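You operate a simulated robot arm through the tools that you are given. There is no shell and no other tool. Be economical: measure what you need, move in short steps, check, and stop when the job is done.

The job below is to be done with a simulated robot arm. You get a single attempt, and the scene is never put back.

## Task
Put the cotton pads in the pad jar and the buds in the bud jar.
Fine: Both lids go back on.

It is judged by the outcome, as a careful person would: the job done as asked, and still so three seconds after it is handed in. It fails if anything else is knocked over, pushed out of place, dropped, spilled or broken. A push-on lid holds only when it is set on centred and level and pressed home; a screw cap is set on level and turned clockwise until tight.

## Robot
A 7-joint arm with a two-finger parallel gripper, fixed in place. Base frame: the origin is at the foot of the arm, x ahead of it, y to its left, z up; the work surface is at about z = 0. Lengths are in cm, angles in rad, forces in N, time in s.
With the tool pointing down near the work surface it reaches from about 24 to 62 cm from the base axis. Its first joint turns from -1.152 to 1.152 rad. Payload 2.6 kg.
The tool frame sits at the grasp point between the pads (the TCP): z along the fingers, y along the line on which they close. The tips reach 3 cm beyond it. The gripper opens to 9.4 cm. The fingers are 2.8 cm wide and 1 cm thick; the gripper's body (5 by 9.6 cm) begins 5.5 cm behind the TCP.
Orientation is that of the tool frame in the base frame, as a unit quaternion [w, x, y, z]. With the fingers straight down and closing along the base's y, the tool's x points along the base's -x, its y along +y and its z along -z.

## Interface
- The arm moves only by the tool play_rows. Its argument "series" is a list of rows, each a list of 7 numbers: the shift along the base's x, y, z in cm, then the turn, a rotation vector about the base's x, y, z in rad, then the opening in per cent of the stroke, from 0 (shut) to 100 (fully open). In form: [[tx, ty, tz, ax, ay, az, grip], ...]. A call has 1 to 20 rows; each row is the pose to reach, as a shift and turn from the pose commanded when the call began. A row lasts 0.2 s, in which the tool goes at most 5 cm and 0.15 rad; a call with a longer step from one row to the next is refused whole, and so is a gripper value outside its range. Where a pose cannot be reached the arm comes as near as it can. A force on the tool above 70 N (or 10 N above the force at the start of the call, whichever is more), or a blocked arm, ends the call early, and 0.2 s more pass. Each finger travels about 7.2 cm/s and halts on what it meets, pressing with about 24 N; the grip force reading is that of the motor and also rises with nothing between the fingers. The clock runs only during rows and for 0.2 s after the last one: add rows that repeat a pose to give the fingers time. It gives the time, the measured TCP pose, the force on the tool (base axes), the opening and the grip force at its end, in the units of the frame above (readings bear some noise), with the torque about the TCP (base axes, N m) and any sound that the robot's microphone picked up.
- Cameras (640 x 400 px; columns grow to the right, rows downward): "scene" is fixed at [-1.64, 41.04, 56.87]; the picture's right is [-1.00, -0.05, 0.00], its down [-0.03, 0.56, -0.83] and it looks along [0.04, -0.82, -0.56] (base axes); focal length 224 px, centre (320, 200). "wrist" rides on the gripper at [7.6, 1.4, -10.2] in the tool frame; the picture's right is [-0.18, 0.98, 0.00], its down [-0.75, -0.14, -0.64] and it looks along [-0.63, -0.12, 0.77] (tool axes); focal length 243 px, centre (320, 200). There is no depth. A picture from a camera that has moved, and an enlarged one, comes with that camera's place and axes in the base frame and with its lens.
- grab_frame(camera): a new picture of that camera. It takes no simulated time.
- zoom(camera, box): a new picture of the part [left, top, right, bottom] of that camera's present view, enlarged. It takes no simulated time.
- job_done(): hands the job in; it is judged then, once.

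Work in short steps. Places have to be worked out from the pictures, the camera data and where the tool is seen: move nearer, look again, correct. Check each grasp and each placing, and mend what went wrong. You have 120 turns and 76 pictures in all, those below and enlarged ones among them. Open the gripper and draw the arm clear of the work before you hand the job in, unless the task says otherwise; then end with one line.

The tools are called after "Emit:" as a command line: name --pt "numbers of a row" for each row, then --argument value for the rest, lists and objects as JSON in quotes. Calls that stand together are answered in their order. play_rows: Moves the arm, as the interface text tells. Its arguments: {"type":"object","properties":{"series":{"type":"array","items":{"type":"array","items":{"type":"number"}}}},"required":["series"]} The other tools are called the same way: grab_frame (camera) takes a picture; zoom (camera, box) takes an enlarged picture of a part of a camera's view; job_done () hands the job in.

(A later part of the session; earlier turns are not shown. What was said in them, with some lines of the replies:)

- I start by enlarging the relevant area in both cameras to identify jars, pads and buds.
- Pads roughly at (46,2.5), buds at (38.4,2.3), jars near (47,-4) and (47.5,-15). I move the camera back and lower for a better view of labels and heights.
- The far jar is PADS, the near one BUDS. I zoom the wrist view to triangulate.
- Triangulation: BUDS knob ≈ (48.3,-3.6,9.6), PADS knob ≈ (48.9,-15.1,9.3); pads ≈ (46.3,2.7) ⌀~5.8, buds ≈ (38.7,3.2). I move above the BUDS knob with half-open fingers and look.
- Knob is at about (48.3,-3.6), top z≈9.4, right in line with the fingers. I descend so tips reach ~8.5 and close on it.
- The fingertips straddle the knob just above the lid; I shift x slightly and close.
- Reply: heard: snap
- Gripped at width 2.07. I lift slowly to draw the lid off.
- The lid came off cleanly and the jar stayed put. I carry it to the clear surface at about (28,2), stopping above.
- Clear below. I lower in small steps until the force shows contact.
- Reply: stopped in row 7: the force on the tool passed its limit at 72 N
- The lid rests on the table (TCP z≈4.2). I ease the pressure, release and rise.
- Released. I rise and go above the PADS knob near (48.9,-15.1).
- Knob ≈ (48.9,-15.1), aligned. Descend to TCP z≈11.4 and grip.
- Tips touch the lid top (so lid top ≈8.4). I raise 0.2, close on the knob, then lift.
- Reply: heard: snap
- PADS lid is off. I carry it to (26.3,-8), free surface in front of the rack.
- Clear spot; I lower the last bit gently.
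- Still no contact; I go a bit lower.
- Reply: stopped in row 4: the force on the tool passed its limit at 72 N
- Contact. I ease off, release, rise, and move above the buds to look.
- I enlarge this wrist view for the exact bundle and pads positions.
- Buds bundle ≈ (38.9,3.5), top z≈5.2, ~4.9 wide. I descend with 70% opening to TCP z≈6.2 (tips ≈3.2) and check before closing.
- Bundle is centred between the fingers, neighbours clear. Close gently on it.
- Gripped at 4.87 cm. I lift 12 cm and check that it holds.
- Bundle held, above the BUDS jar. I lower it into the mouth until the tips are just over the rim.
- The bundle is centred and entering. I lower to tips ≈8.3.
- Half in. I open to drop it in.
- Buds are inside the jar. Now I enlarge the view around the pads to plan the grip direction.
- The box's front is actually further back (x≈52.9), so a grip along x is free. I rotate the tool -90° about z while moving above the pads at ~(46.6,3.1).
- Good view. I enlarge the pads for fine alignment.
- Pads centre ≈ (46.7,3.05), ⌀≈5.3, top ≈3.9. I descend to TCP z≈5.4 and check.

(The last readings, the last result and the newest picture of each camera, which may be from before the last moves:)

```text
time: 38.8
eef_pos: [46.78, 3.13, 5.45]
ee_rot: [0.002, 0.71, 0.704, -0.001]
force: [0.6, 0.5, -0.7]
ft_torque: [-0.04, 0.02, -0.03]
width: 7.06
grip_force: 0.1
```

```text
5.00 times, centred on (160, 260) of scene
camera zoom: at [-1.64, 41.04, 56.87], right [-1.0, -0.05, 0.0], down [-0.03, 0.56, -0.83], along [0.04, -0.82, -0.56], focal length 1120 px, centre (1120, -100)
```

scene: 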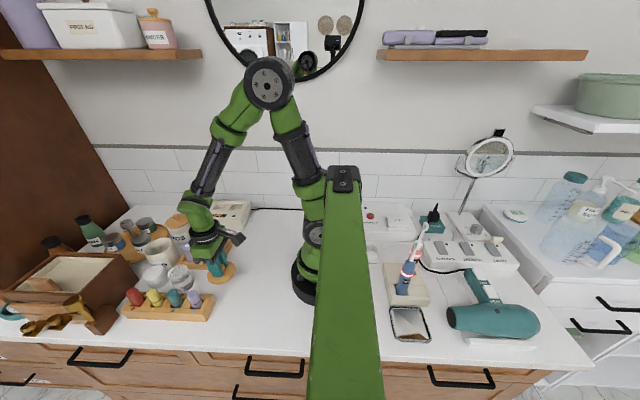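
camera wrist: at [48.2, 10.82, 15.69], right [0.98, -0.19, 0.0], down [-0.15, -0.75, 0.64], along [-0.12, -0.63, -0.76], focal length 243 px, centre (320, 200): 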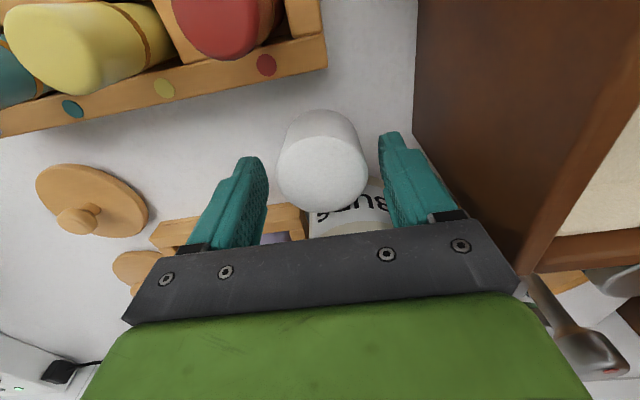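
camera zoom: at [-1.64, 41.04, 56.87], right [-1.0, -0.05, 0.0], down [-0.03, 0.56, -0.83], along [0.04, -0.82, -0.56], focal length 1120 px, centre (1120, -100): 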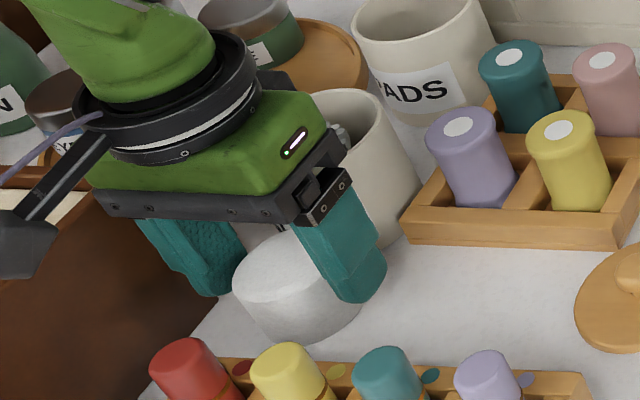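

Pads sit between the fingers. Close.

Emit:
play_rows --pt "0 0 0 0 0 0 65" --pt "0 0 0 0 0 0 57" --pt "0 0 0 0 0 0 48" --pt "0 0 0 0 0 0 45" --pt "0 0 0 0 0 0 45"

Emit:
play_rows --pt "0 0 0.5 0 0 0 45" --pt "0 0 2 0 0 0 45" --pt "0 0 5 0 0 0 45" --pt "0 0 9 0 0 0 45" --pt "0 0 11 0 0 0 45" --pt "0 0 11 0 0 0 45"

Emit:
grab_frame --camera "wrist"

Emit:
zoom --camera "scene" --box '[100, 180, 220, 280]'

```text
time: 40.0
eef_pos: [46.83, 3.14, 5.58]
ee_rot: [0.002, 0.71, 0.704, 0.0]
force: [-0.5, -0.6, -0.2]
ft_torque: [0.0, 0.05, 0.02]
width: 5.02
grip_force: 24.4
```

```text
time: 41.4
eef_pos: [46.72, 3.24, 16.48]
ee_rot: [0.001, 0.709, 0.705, -0.001]
force: [0.5, 0.0, -0.5]
ft_torque: [0.01, 0.0, 0.01]
width: 5.03
grip_force: 24.0
```

```text
35 pictures are left
camera wrist: at [48.2, 10.84, 26.79], right [0.98, -0.19, 0.0], down [-0.15, -0.75, 0.64], along [-0.12, -0.63, -0.76], focal length 243 px, centre (320, 200)
```

wrist: 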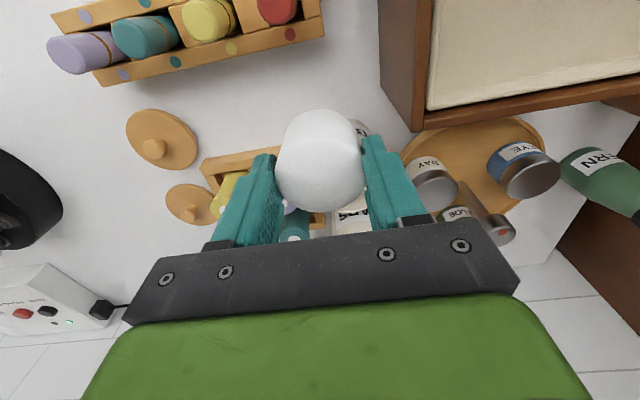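

```text
4.00 times, centred on (160, 230) of scene
camera zoom: at [-1.64, 41.04, 56.87], right [-1.0, -0.05, 0.0], down [-0.03, 0.56, -0.83], along [0.04, -0.82, -0.56], focal length 896 px, centre (960, 80)
```

zoom: 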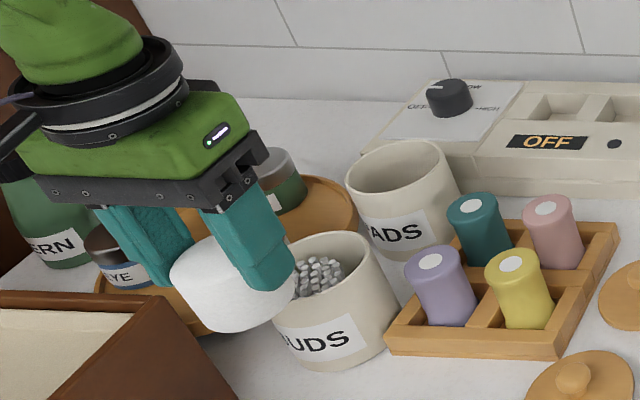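

Pads held firmly (5.03). I carry them over the PADS jar at (48.9,-15.06).

Emit:
play_rows --pt "0 0 2 0 0 0 45" --pt "0.5 -4 2 0 0 0 45" --pt "1 -8 2 0 0 0 45" --pt "1.5 -12 2 0 0 0 45" --pt "2 -16 2 0 0 0 45" --pt "2.15 -18.2 2 0 0 0 45" --pt "2.15 -18.2 0 0 0 0 45" --pt "2.15 -18.2 -1.5 0 0 0 45" --pt "2.15 -18.2 -1.5 0 0 0 45"

Emit:
grab_frame --camera "wrist"

Emit:
zoom --camera "scene" --box '[110, 180, 230, 270]'

```text
time: 43.4
eef_pos: [48.9, -14.94, 15.02]
ee_rot: [0.002, 0.709, 0.705, -0.002]
force: [-0.4, -0.3, -0.8]
ft_torque: [-0.02, 0.0, -0.01]
width: 5.02
grip_force: 23.7
```

```text
33 pictures are left
camera wrist: at [50.32, -7.35, 25.25], right [0.98, -0.19, 0.0], down [-0.15, -0.75, 0.64], along [-0.12, -0.63, -0.76], focal length 243 px, centre (320, 200)
```

wrist: 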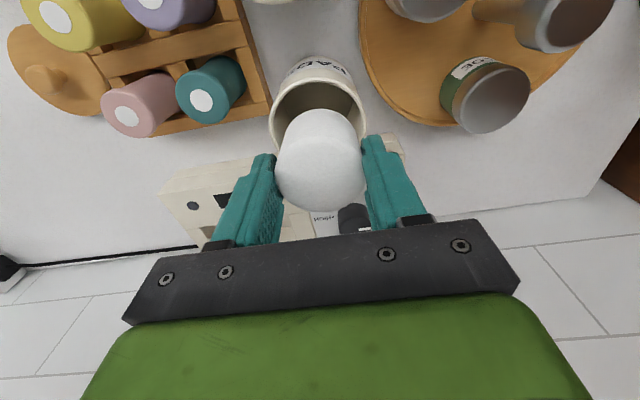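

```text
4.44 times, centred on (170, 225) of scene
camera zoom: at [-1.64, 41.04, 56.87], right [-1.0, -0.05, 0.0], down [-0.03, 0.56, -0.83], along [0.04, -0.82, -0.56], focal length 996 px, centre (987, 89)
```

zoom: 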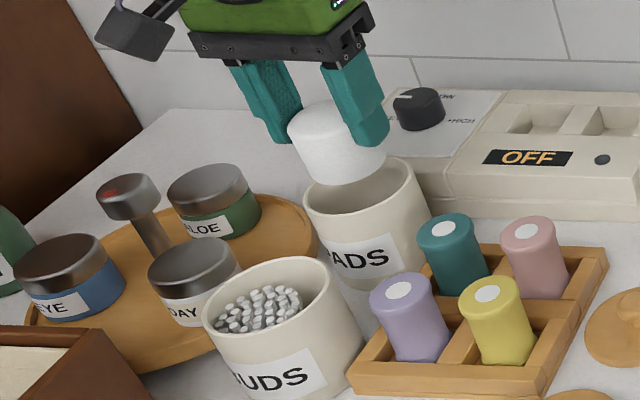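

Aligned laterally with the jar mouth. I lower until the stack enters.

Emit:
play_rows --pt "0 -0.05 -1.2 0 0 0 45" --pt "0 -0.05 -2 0 0 0 45" --pt "0 -0.05 -2.7 0 0 0 45" --pt "0 -0.05 -2.7 0 0 0 45"

Emit:
zoom --camera "wrist" --box '[220, 40, 420, 240]'

Emit:
zoom --camera "scene" --box '[130, 190, 230, 260]'

```text
time: 44.4
eef_pos: [48.87, -15.08, 12.13]
ee_rot: [0.002, 0.709, 0.705, -0.001]
force: [-0.4, -0.2, -1.3]
ft_torque: [0.01, -0.02, -0.02]
width: 5.02
grip_force: 24.4
```

```text
2.00 times, centred on (320, 140) of wrist
camera zoom: at [50.28, -7.44, 22.5], right [0.98, -0.19, 0.0], down [-0.15, -0.75, 0.64], along [-0.12, -0.63, -0.76], focal length 485 px, centre (320, 320)
```

zoom: 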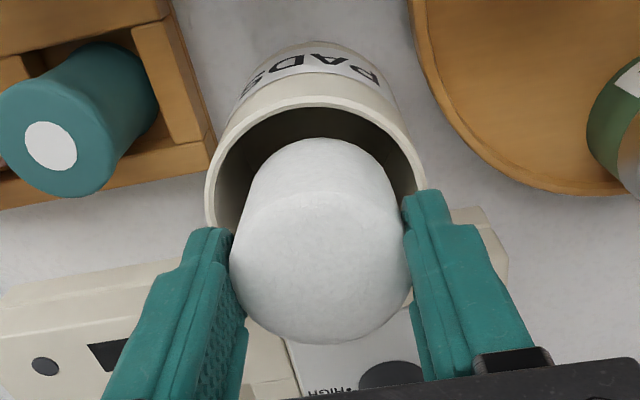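

```text
5.71 times, centred on (180, 225) of scene
camera zoom: at [-1.64, 41.04, 56.87], right [-1.0, -0.05, 0.0], down [-0.03, 0.56, -0.83], along [0.04, -0.82, -0.56], focal length 1280 px, centre (1120, 57)
```

zoom: 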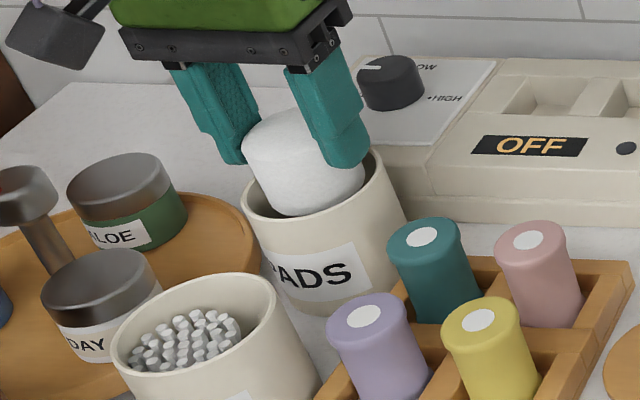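

Stack is inside the mouth. Lower 0.9 more so tips sit just above the rim.

Emit:
play_rows --pt "0 0 -0.4 0 0 0 45" --pt "0 0 -0.8 0 0 0 45" --pt "0 0 -0.9 0 0 0 45" --pt "0 0 -0.9 0 0 0 45"

Emit:
zoom --camera "scene" --box '[130, 190, 230, 260]'

```text
time: 45.4
eef_pos: [49.0, -15.1, 11.45]
ee_rot: [0.001, 0.71, 0.704, -0.001]
force: [0.1, -0.9, -0.8]
ft_torque: [0.02, -0.01, 0.0]
width: 5.03
grip_force: 24.5
```

```text
5.71 times, centred on (180, 225) of scene
camera zoom: at [-1.64, 41.04, 56.87], right [-1.0, -0.05, 0.0], down [-0.03, 0.56, -0.83], along [0.04, -0.82, -0.56], focal length 1280 px, centre (1120, 57)
```

zoom: 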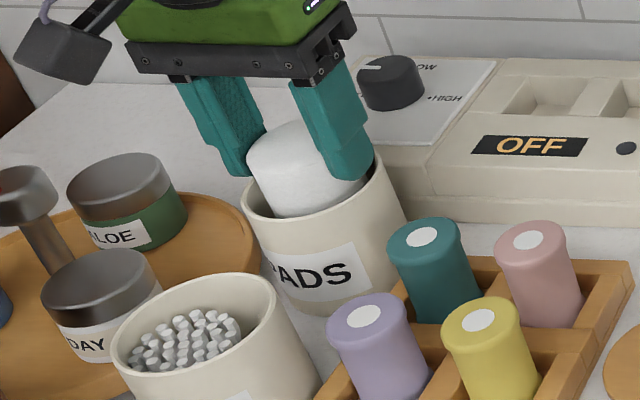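

Aligned and no contact force. I open and rise.

Emit:
play_rows --pt "0 0 0 0 0 0 60" --pt "0 0 0 0 0 0 70" --pt "0 0 0 0 0 0 70" --pt "0 0 3 0 0 0 70" --pt "0 0 7 0 0 0 70" --pt "0 0 7 0 0 0 70"

Emit:
grab_frame --camera "wrist"

Emit:
zoom --camera "scene" --box '[130, 190, 230, 260]'

```text
time: 46.8
eef_pos: [48.9, -14.98, 18.47]
ee_rot: [0.002, 0.709, 0.705, -0.001]
force: [0.4, -0.6, -0.1]
ft_torque: [0.01, 0.0, -0.03]
width: 6.6
grip_force: 0.1
```

```text
28 pictures are left
camera wrist: at [50.39, -7.39, 28.7], right [0.98, -0.19, 0.0], down [-0.15, -0.75, 0.64], along [-0.12, -0.63, -0.76], focal length 243 px, centre (320, 200)
```

wrist: 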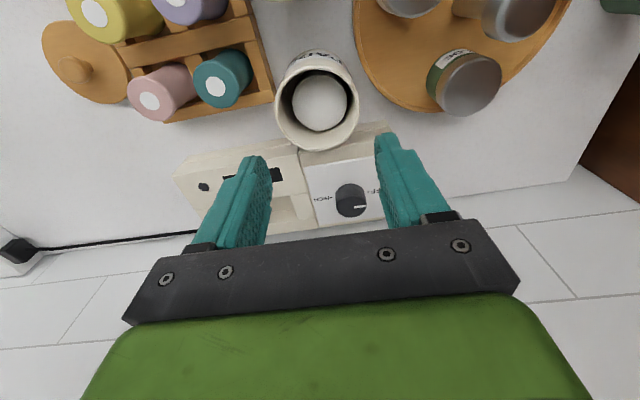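

```text
5.71 times, centred on (180, 225) of scene
camera zoom: at [-1.64, 41.04, 56.87], right [-1.0, -0.05, 0.0], down [-0.03, 0.56, -0.83], along [0.04, -0.82, -0.56], focal length 1280 px, centre (1120, 57)
```

zoom: 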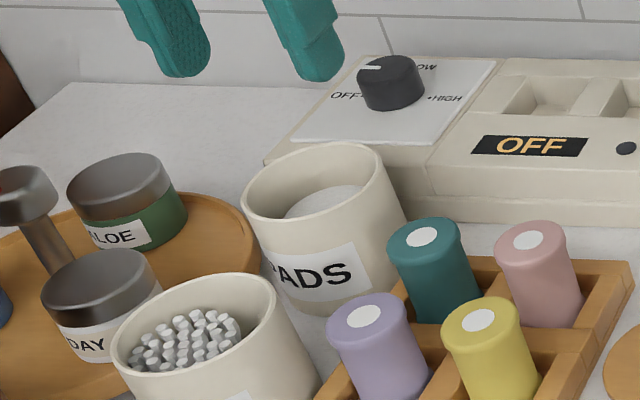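

Pads are in. I measure the jar rim closely here, since the lid must go back centred.

Emit:
zoom --camera "wrist" --box '[260, 40, 380, 160]'

```text
3.33 times, centred on (320, 100) of wrist
camera zoom: at [50.39, -7.39, 28.7], right [0.98, -0.19, 0.0], down [-0.15, -0.75, 0.64], along [-0.12, -0.63, -0.76], focal length 809 px, centre (320, 533)
```

zoom: 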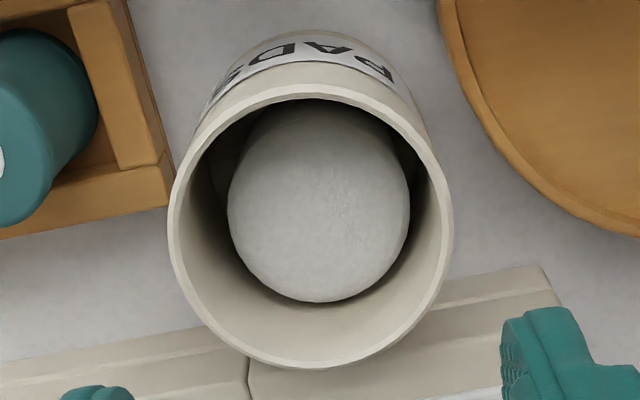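

The scene view shows the jars haven't moved. I rotate back while returning over the PADS lid (release pose is current −(22.55,−7.0,14.3)), stopping 5 cm above it.

Emit:
play_rows --pt "-2 0.6 1 0 0 0.14 60" --pt "-4 1.2 1 0 0 0.28 45" --pt "-6 1.9 1 0 0 0.42 45" --pt "-8 2.5 1 0 0 0.56 45" --pt "-10 3.1 1 0 0 0.7 45" --pt "-12 3.7 1 0 0 0.84 45" --pt "-14 4.3 1 0 0 0.98 45" --pt "-16 5 1 0 0 1.12 45" --pt "-18 5.6 1 0 0 1.26 45" --pt "-20 6.3 0 0 0 1.4 45" --pt "-22 6.9 -1 0 0 1.5 45" --pt "-22.55 7 -2 0 0 1.571 45" --pt "-22.55 7 -6 0 0 1.571 45" --pt "-22.55 7 -9.3 0 0 1.571 45" --pt "-22.55 7 -9.3 0 0 1.571 45"

Emit:
grab_frame --camera "wrist"

```text
time: 50.0
eef_pos: [26.38, -8.03, 9.06]
ee_rot: [0.001, 0.003, 1.0, 0.0]
force: [-0.6, -0.1, -0.1]
ft_torque: [-0.03, 0.0, -0.02]
width: 4.24
grip_force: 0.0
```

```text
25 pictures are left
camera wrist: at [18.65, -6.53, 19.28], right [0.19, 0.98, 0.0], down [0.75, -0.15, 0.64], along [0.63, -0.12, -0.76], focal length 243 px, centre (320, 200)
```

wrist: 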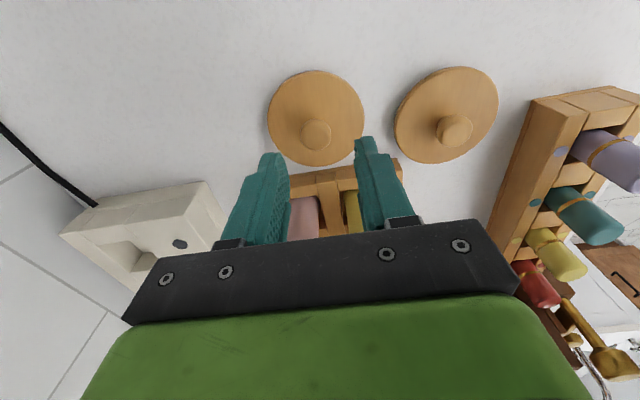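

The knob is ~0.2 cm to the -y side; I shift by that, descend and grip it.

Emit:
play_rows --pt "0 -0.2 -2 0 0 0 45" --pt "0 -0.2 -4 0 0 0 45" --pt "0 -0.2 -4.8 0 0 0 45" --pt "0 -0.2 -4.8 0 0 0 45" --pt "0 -0.2 -4.8 0 0 0 20" --pt "0 -0.2 -4.8 0 0 0 5" --pt "0 -0.2 -4.8 0 0 0 5" --pt "0 -0.2 -4.8 0 0 0 5"

Emit:
zoom --camera "wrist" --box '[220, 70, 420, 230]'

```text
time: 51.8
eef_pos: [26.48, -8.21, 4.38]
ee_rot: [0.001, 0.004, 1.0, 0.001]
force: [0.4, 0.1, 0.4]
ft_torque: [-0.01, 0.0, -0.04]
width: 2.07
grip_force: 24.2
```

```text
2.50 times, centred on (320, 150) of wrist
camera zoom: at [18.69, -6.73, 14.55], right [0.19, 0.98, 0.0], down [0.75, -0.15, 0.64], along [0.63, -0.12, -0.76], focal length 606 px, centre (320, 325)
```

zoom: 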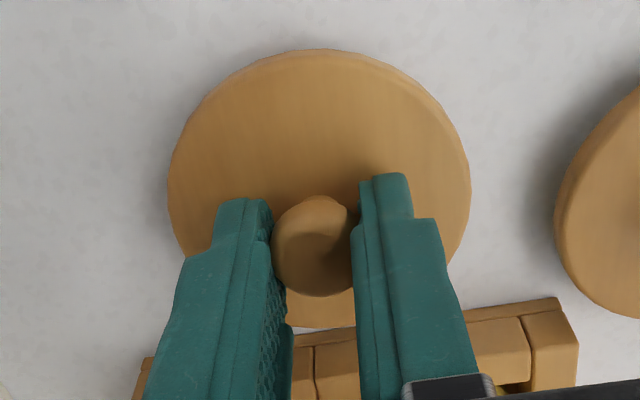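

Lid gripped (2.07). I carry it back above the PADS jar, staying ~2.5 cm above seat, and compare.

Emit:
play_rows --pt "0 0 2 0 0 0 5" --pt "0 0 6 0 0 0 5" --pt "0 0 10 0 0 0 5" --pt "0 0 14 0 0 0 5" --pt "4 -1 14.5 0 0 0 5" --pt "8 -2 14.5 0 0 0 5" --pt "12 -3.5 14.5 0 0 0 5" --pt "16 -5 14.5 0 0 0 5" --pt "20 -6 14.5 0 0 0 5" --pt "22.52 -6.82 13 0 0 0 5" --pt "22.52 -6.82 9.5 0 0 0 5" --pt "22.52 -6.82 9.5 0 0 0 5" --pt "22.52 -6.82 9.5 0 0 0 5"

Emit:
grab_frame --camera "wrist"

Emit:
zoom --camera "scene" --box '[130, 190, 230, 260]'

```text
time: 54.6
eef_pos: [48.94, -15.07, 13.8]
ee_rot: [0.002, 0.004, 1.0, 0.0]
force: [-0.1, 0.0, -0.3]
ft_torque: [0.02, 0.0, 0.01]
width: 2.09
grip_force: 23.9
```

```text
23 pictures are left
camera wrist: at [41.2, -13.62, 23.97], right [0.19, 0.98, 0.0], down [0.75, -0.15, 0.64], along [0.63, -0.12, -0.76], focal length 243 px, centre (320, 200)
```

wrist: 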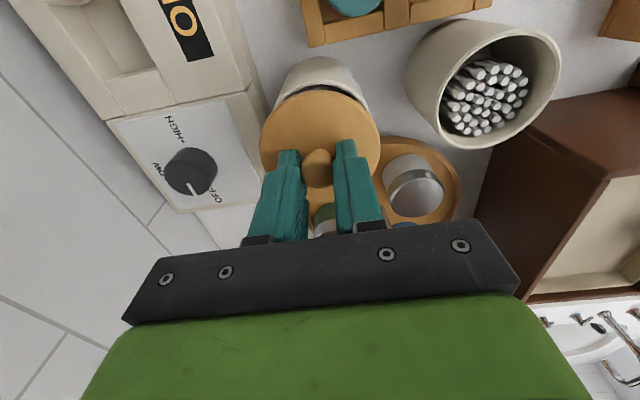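

```text
5.71 times, centred on (180, 225) of scene
camera zoom: at [-1.64, 41.04, 56.87], right [-1.0, -0.05, 0.0], down [-0.03, 0.56, -0.83], along [0.04, -0.82, -0.56], focal length 1280 px, centre (1120, 57)
```

zoom: 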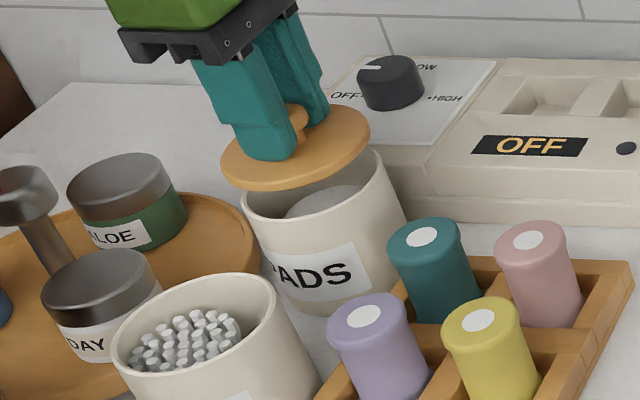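

Horizontal position matches the original lifting path in the scene view. I lower slowly onto the rim.

Emit:
play_rows --pt "0 0 -0.8 0 0 0 5" --pt "0 0 -1.4 0 0 0 5" --pt "0 0 -1.8 0 0 0 5" --pt "0 0 -2 0 0 0 5" --pt "0 0 -2 0 0 0 5"

Emit:
zoom --camera "scene" --box '[130, 190, 230, 260]'

```text
time: 55.8
eef_pos: [48.83, -15.17, 11.78]
ee_rot: [0.002, 0.004, 1.0, 0.001]
force: [0.2, 0.1, 0.0]
ft_torque: [-0.02, 0.0, 0.03]
width: 2.06
grip_force: 24.2
```

```text
5.71 times, centred on (180, 225) of scene
camera zoom: at [-1.64, 41.04, 56.87], right [-1.0, -0.05, 0.0], down [-0.03, 0.56, -0.83], along [0.04, -0.82, -0.56], focal length 1280 px, centre (1120, 57)
```

zoom: 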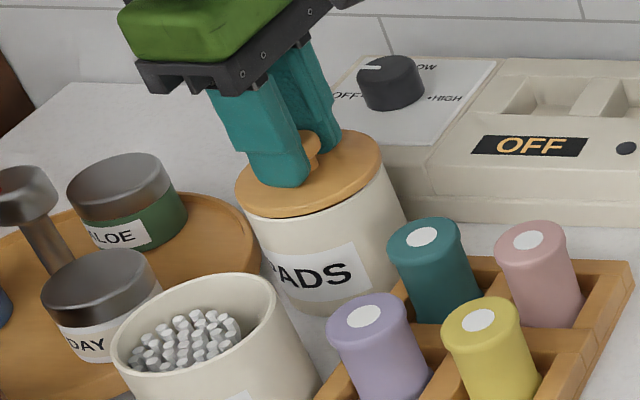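

The lid is right on the mouth. I press down in small steps until it snaps.

Emit:
play_rows --pt "0 0 -0.15 0 0 0 5" --pt "0 0 -0.3 0 0 0 5" --pt "0 0 -0.4 0 0 0 5" --pt "0 0 -0.5 0 0 0 5" --pt "0 0 -0.5 0 0 0 5"

```text
time: 57.0
eef_pos: [48.97, -15.09, 11.41]
ee_rot: [0.003, 0.003, 1.0, 0.001]
force: [-9.8, 6.2, 26.9]
ft_torque: [0.16, 0.33, -0.05]
width: 2.06
grip_force: 24.2
heard: snap
```

Snap heard. One further small press for certainty, then release and rise a little to verify.

Emit:
play_rows --pt "0 0 -0.15 0 0 0 5" --pt "0 0 -0.15 0 0 0 5" --pt "0 0 0 0 0 0 5" --pt "0 0 0.3 0 0 0 5" --pt "0 0 0.3 0 0 0 15" --pt "0 0 0.3 0 0 0 45" --pt "0 0 0.3 0 0 0 45" --pt "0 0 3 0 0 0 45" --pt "0 0 7 0 0 0 45" --pt "0 0 7 0 0 0 45"

Emit:
zoom --camera "scene" --box '[130, 190, 230, 260]'

```text
time: 59.2
eef_pos: [48.68, -15.1, 18.27]
ee_rot: [0.003, 0.003, 1.0, 0.0]
force: [-1.0, 0.0, 0.7]
ft_torque: [-0.02, -0.02, 0.0]
width: 4.22
grip_force: 0.0
```

```text
5.71 times, centred on (180, 225) of scene
camera zoom: at [-1.64, 41.04, 56.87], right [-1.0, -0.05, 0.0], down [-0.03, 0.56, -0.83], along [0.04, -0.82, -0.56], focal length 1280 px, centre (1120, 57)
```

zoom: 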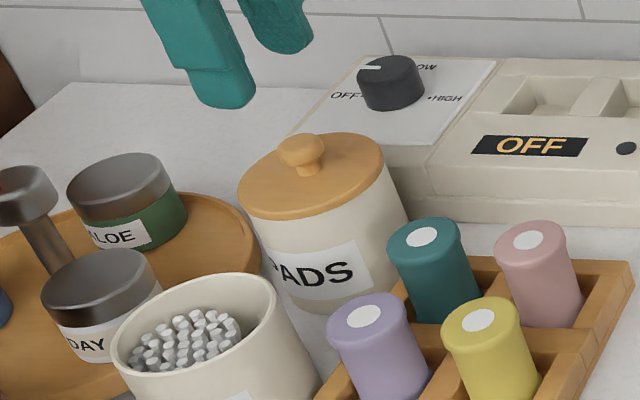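

PADS jar closed. Now I go above the BUDS lid at (28.0,1.7).

Emit:
play_rows --pt "-3.5 3 0 0 0 0 45" --pt "-7 6 0 0 0 0 45" --pt "-10.5 9 0 0 0 0 45" --pt "-14 12 0 0 0 0 45" --pt "-17.5 14.5 0 0 0 0 45" --pt "-20.9 16.7 0 0 0 0 45" --pt "-20.9 16.7 -4 0 0 0 45" --pt "-20.9 16.7 -8 0 0 0 45" --pt "-20.9 16.7 -9 0 0 0 45" --pt "-20.9 16.7 -9 0 0 0 45"

Emit:
grab_frame --camera "wrist"

```text
time: 61.4
eef_pos: [27.95, 1.59, 9.27]
ee_rot: [0.002, 0.003, 1.0, 0.0]
force: [-0.2, 0.0, -0.2]
ft_torque: [0.03, 0.01, 0.01]
width: 4.22
grip_force: 0.0
```

```text
19 pictures are left
camera wrist: at [20.27, 3.08, 19.53], right [0.19, 0.98, 0.0], down [0.75, -0.15, 0.64], along [0.63, -0.12, -0.76], focal length 243 px, centre (320, 200)
```

wrist: 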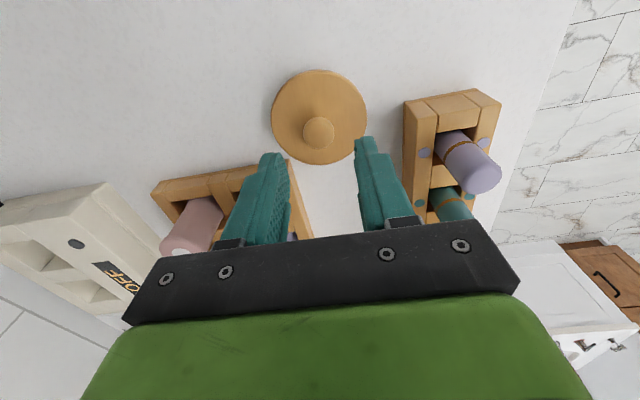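

Aligned. Descend and grip.

Emit:
play_rows --pt "0 0 -2 0 0 0 45" --pt "0 0 -4 0 0 0 45" --pt "0 0 -4.9 0 0 0 45" --pt "0 0 -4.9 0 0 0 45" --pt "0 0 -4.9 0 0 0 20" --pt "0 0 -4.9 0 0 0 5" --pt "0 0 -4.9 0 0 0 5" --pt "0 0 -4.9 0 0 0 5"

Emit:
grab_frame --camera "wrist"

```text
time: 63.2
eef_pos: [27.96, 1.71, 4.43]
ee_rot: [0.001, 0.004, 1.0, 0.001]
force: [-0.1, 0.5, 0.1]
ft_torque: [-0.01, -0.01, 0.0]
width: 2.08
grip_force: 24.2
```

```text
18 pictures are left
camera wrist: at [20.27, 3.11, 14.65], right [0.19, 0.98, 0.0], down [0.75, -0.15, 0.64], along [0.63, -0.12, -0.76], focal length 243 px, centre (320, 200)
```

wrist: 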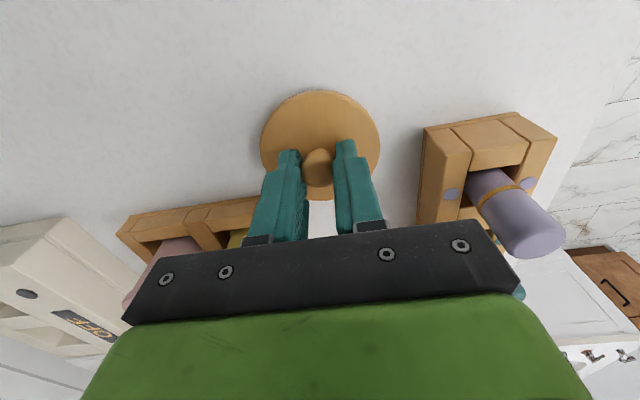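

Gripped (2.08). I carry it to the BUDS jar, 4 cm above seat, and compare with the picture taken when lifting it off.

Emit:
play_rows --pt "0 0 2 0 0 0 5" --pt "0 0 6 0 0 0 5" --pt "0 0 10 0 0 0 5" --pt "0 0 14 0 0 0 5" --pt "4 -1 15.5 0 0 0 5" --pt "8 -2 15.5 0 0 0 5" --pt "12 -3 15.5 0 0 0 5" --pt "16 -4 15.5 0 0 0 5" --pt "20.45 -5.25 14 0 0 0 5" --pt "20.45 -5.25 11.1 0 0 0 5" --pt "20.45 -5.25 11.1 0 0 0 5" --pt "20.45 -5.25 11.1 0 0 0 5"

Emit:
zoom --camera "scene" --box '[120, 190, 240, 280]'

Emit:
grab_frame --camera "wrist"

```text
time: 65.8
eef_pos: [48.36, -3.67, 15.53]
ee_rot: [0.002, 0.003, 1.0, 0.001]
force: [-0.3, -0.4, -0.1]
ft_torque: [0.0, -0.04, -0.01]
width: 2.08
grip_force: 24.0
```

```text
4.44 times, centred on (180, 235) of scene
camera zoom: at [-1.64, 41.04, 56.87], right [-1.0, -0.05, 0.0], down [-0.03, 0.56, -0.83], along [0.04, -0.82, -0.56], focal length 996 px, centre (942, 44)
```

zoom: 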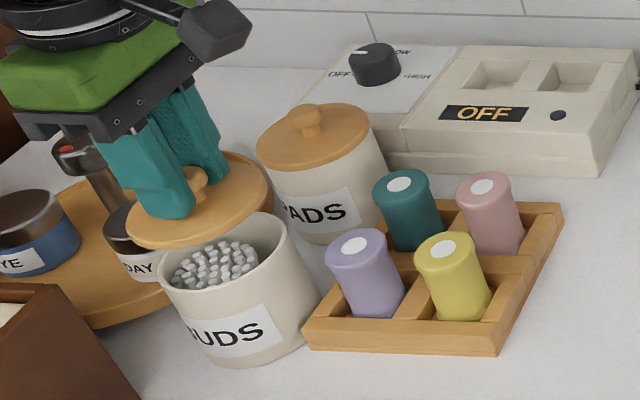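

```text
16 pictures are left
camera wrist: at [40.65, -2.2, 25.73], right [0.19, 0.98, 0.0], down [0.75, -0.15, 0.64], along [0.63, -0.12, -0.76], focal length 243 px, centre (320, 200)
```

wrist: 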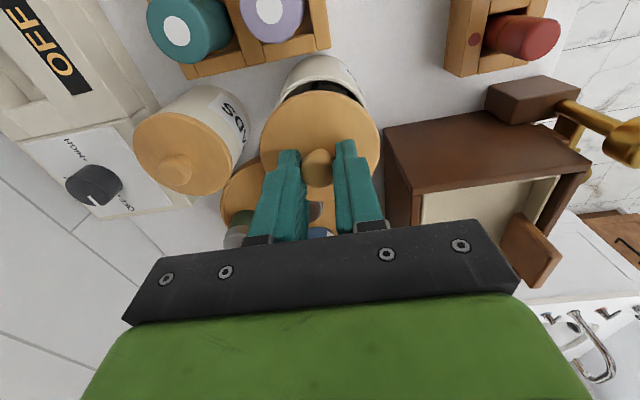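

Position matches the lift-off picture within a pixel or so. I lower to just above the rim.

Emit:
play_rows --pt "0 0 -1.5 0 0 0 5" --pt "0 0 -2.6 0 0 0 5" --pt "0 0 -3.4 0 0 0 5" --pt "0 0 -3.7 0 0 0 5" --pt "0 0 -3.7 0 0 0 5"

Emit:
zoom --camera "scene" --box '[120, 200, 220, 270]'

```text
time: 67.0
eef_pos: [48.46, -3.59, 11.79]
ee_rot: [0.003, 0.003, 1.0, 0.0]
force: [0.8, -0.6, -0.2]
ft_torque: [0.02, 0.0, -0.01]
width: 2.09
grip_force: 24.1
```

```text
5.71 times, centred on (170, 235) of scene
camera zoom: at [-1.64, 41.04, 56.87], right [-1.0, -0.05, 0.0], down [-0.03, 0.56, -0.83], along [0.04, -0.82, -0.56], focal length 1280 px, centre (1177, 0)
```

zoom: 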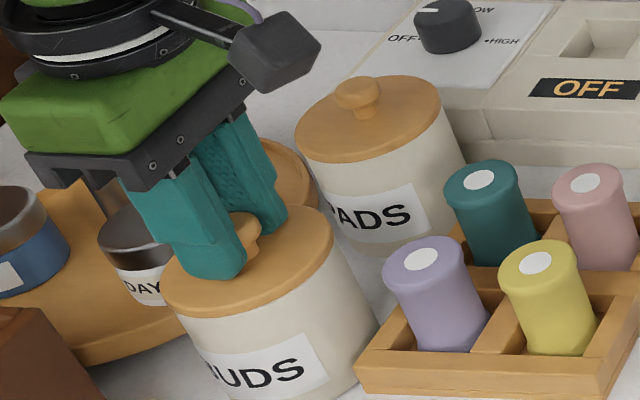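

The lid is centred on the mouth. Press down until it snaps.

Emit:
play_rows --pt "0 0 -0.15 0 0 0 5" --pt "0 0 -0.3 0 0 0 5" --pt "0 0 -0.4 0 0 0 5" --pt "0 0 -0.5 0 0 0 5" --pt "0 0 -0.5 0 0 0 5"

```text
time: 68.2
eef_pos: [48.41, -3.7, 11.44]
ee_rot: [0.004, 0.003, 1.0, 0.001]
force: [-8.0, 4.2, 29.1]
ft_torque: [0.06, -0.07, -0.02]
width: 2.08
grip_force: 24.2
heard: snap
```

Snap heard. A small extra press, then release and rise.

Emit:
play_rows --pt "0 0 -0.15 0 0 0 5" --pt "0 0 -0.15 0 0 0 5" --pt "0 0 0 0 0 0 5" --pt "0 0 0.25 0 0 0 5" --pt "0 0 0.25 0 0 0 15" --pt "0 0 0.25 0 0 0 45" --pt "0 0 0.25 0 0 0 45" --pt "0 0 3 0 0 0 45" --pt "0 0 7 0 0 0 45" --pt "0 0 11 0 0 0 70" --pt "-4 0 13 0 0 0 100" --pt "-8 0 13 0 0 0 100" --pt "-12 0 13 0 0 0 100" --pt "-12 0 13 0 0 0 100"

Emit:
zoom --camera "scene" --box '[80, 190, 260, 330]'

Emit:
zoom --camera "scene" --box '[130, 200, 220, 270]'

Emit:
grab_frame --camera "wrist"

```text
time: 71.2
eef_pos: [36.37, -3.88, 24.38]
ee_rot: [0.003, 0.004, 1.0, 0.0]
force: [0.2, 0.4, 0.0]
ft_torque: [0.01, 0.01, -0.01]
width: 9.41
grip_force: 0.0
```

```text
2.86 times, centred on (170, 260) of scene
camera zoom: at [-1.64, 41.04, 56.87], right [-1.0, -0.05, 0.0], down [-0.03, 0.56, -0.83], along [0.04, -0.82, -0.56], focal length 640 px, centre (749, 29)
```

zoom: 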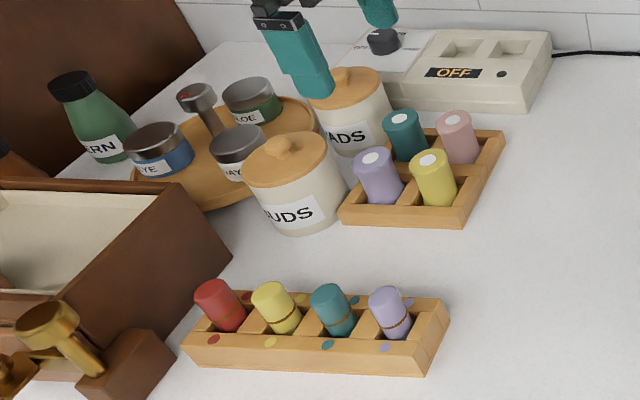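

```text
5.71 times, centred on (175, 235) of scene
camera zoom: at [-1.64, 41.04, 56.87], right [-1.0, -0.05, 0.0], down [-0.03, 0.56, -0.83], along [0.04, -0.82, -0.56], focal length 1280 px, centre (1149, 0)
```

zoom: 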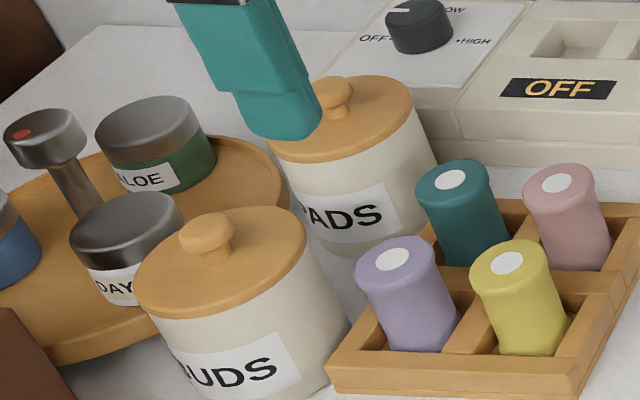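

```text
12 pictures are left
camera wrist: at [28.58, -2.31, 34.57], right [0.19, 0.98, 0.0], down [0.75, -0.15, 0.64], along [0.63, -0.12, -0.76], focal length 243 px, centre (320, 200)
```

wrist: 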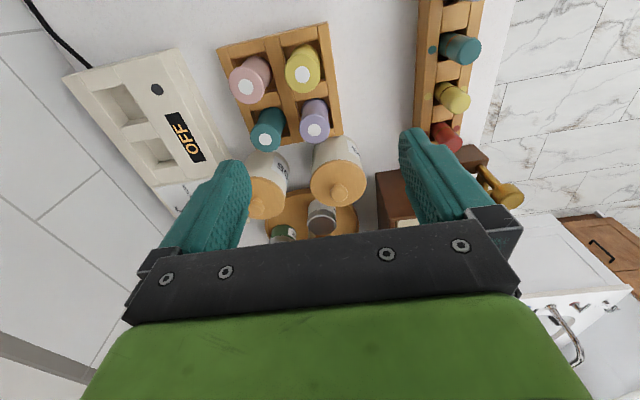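

Both lids are on, centred and level; nothing else has moved, and the open gripper is clear of the work. I hand the job in.

Emit:
job_done

```text
The job is handed in.
```

The cotton pads are in the PADS jar and the buds are in the BUDS jar, and both lids are back on; each snapped shut when pressed.
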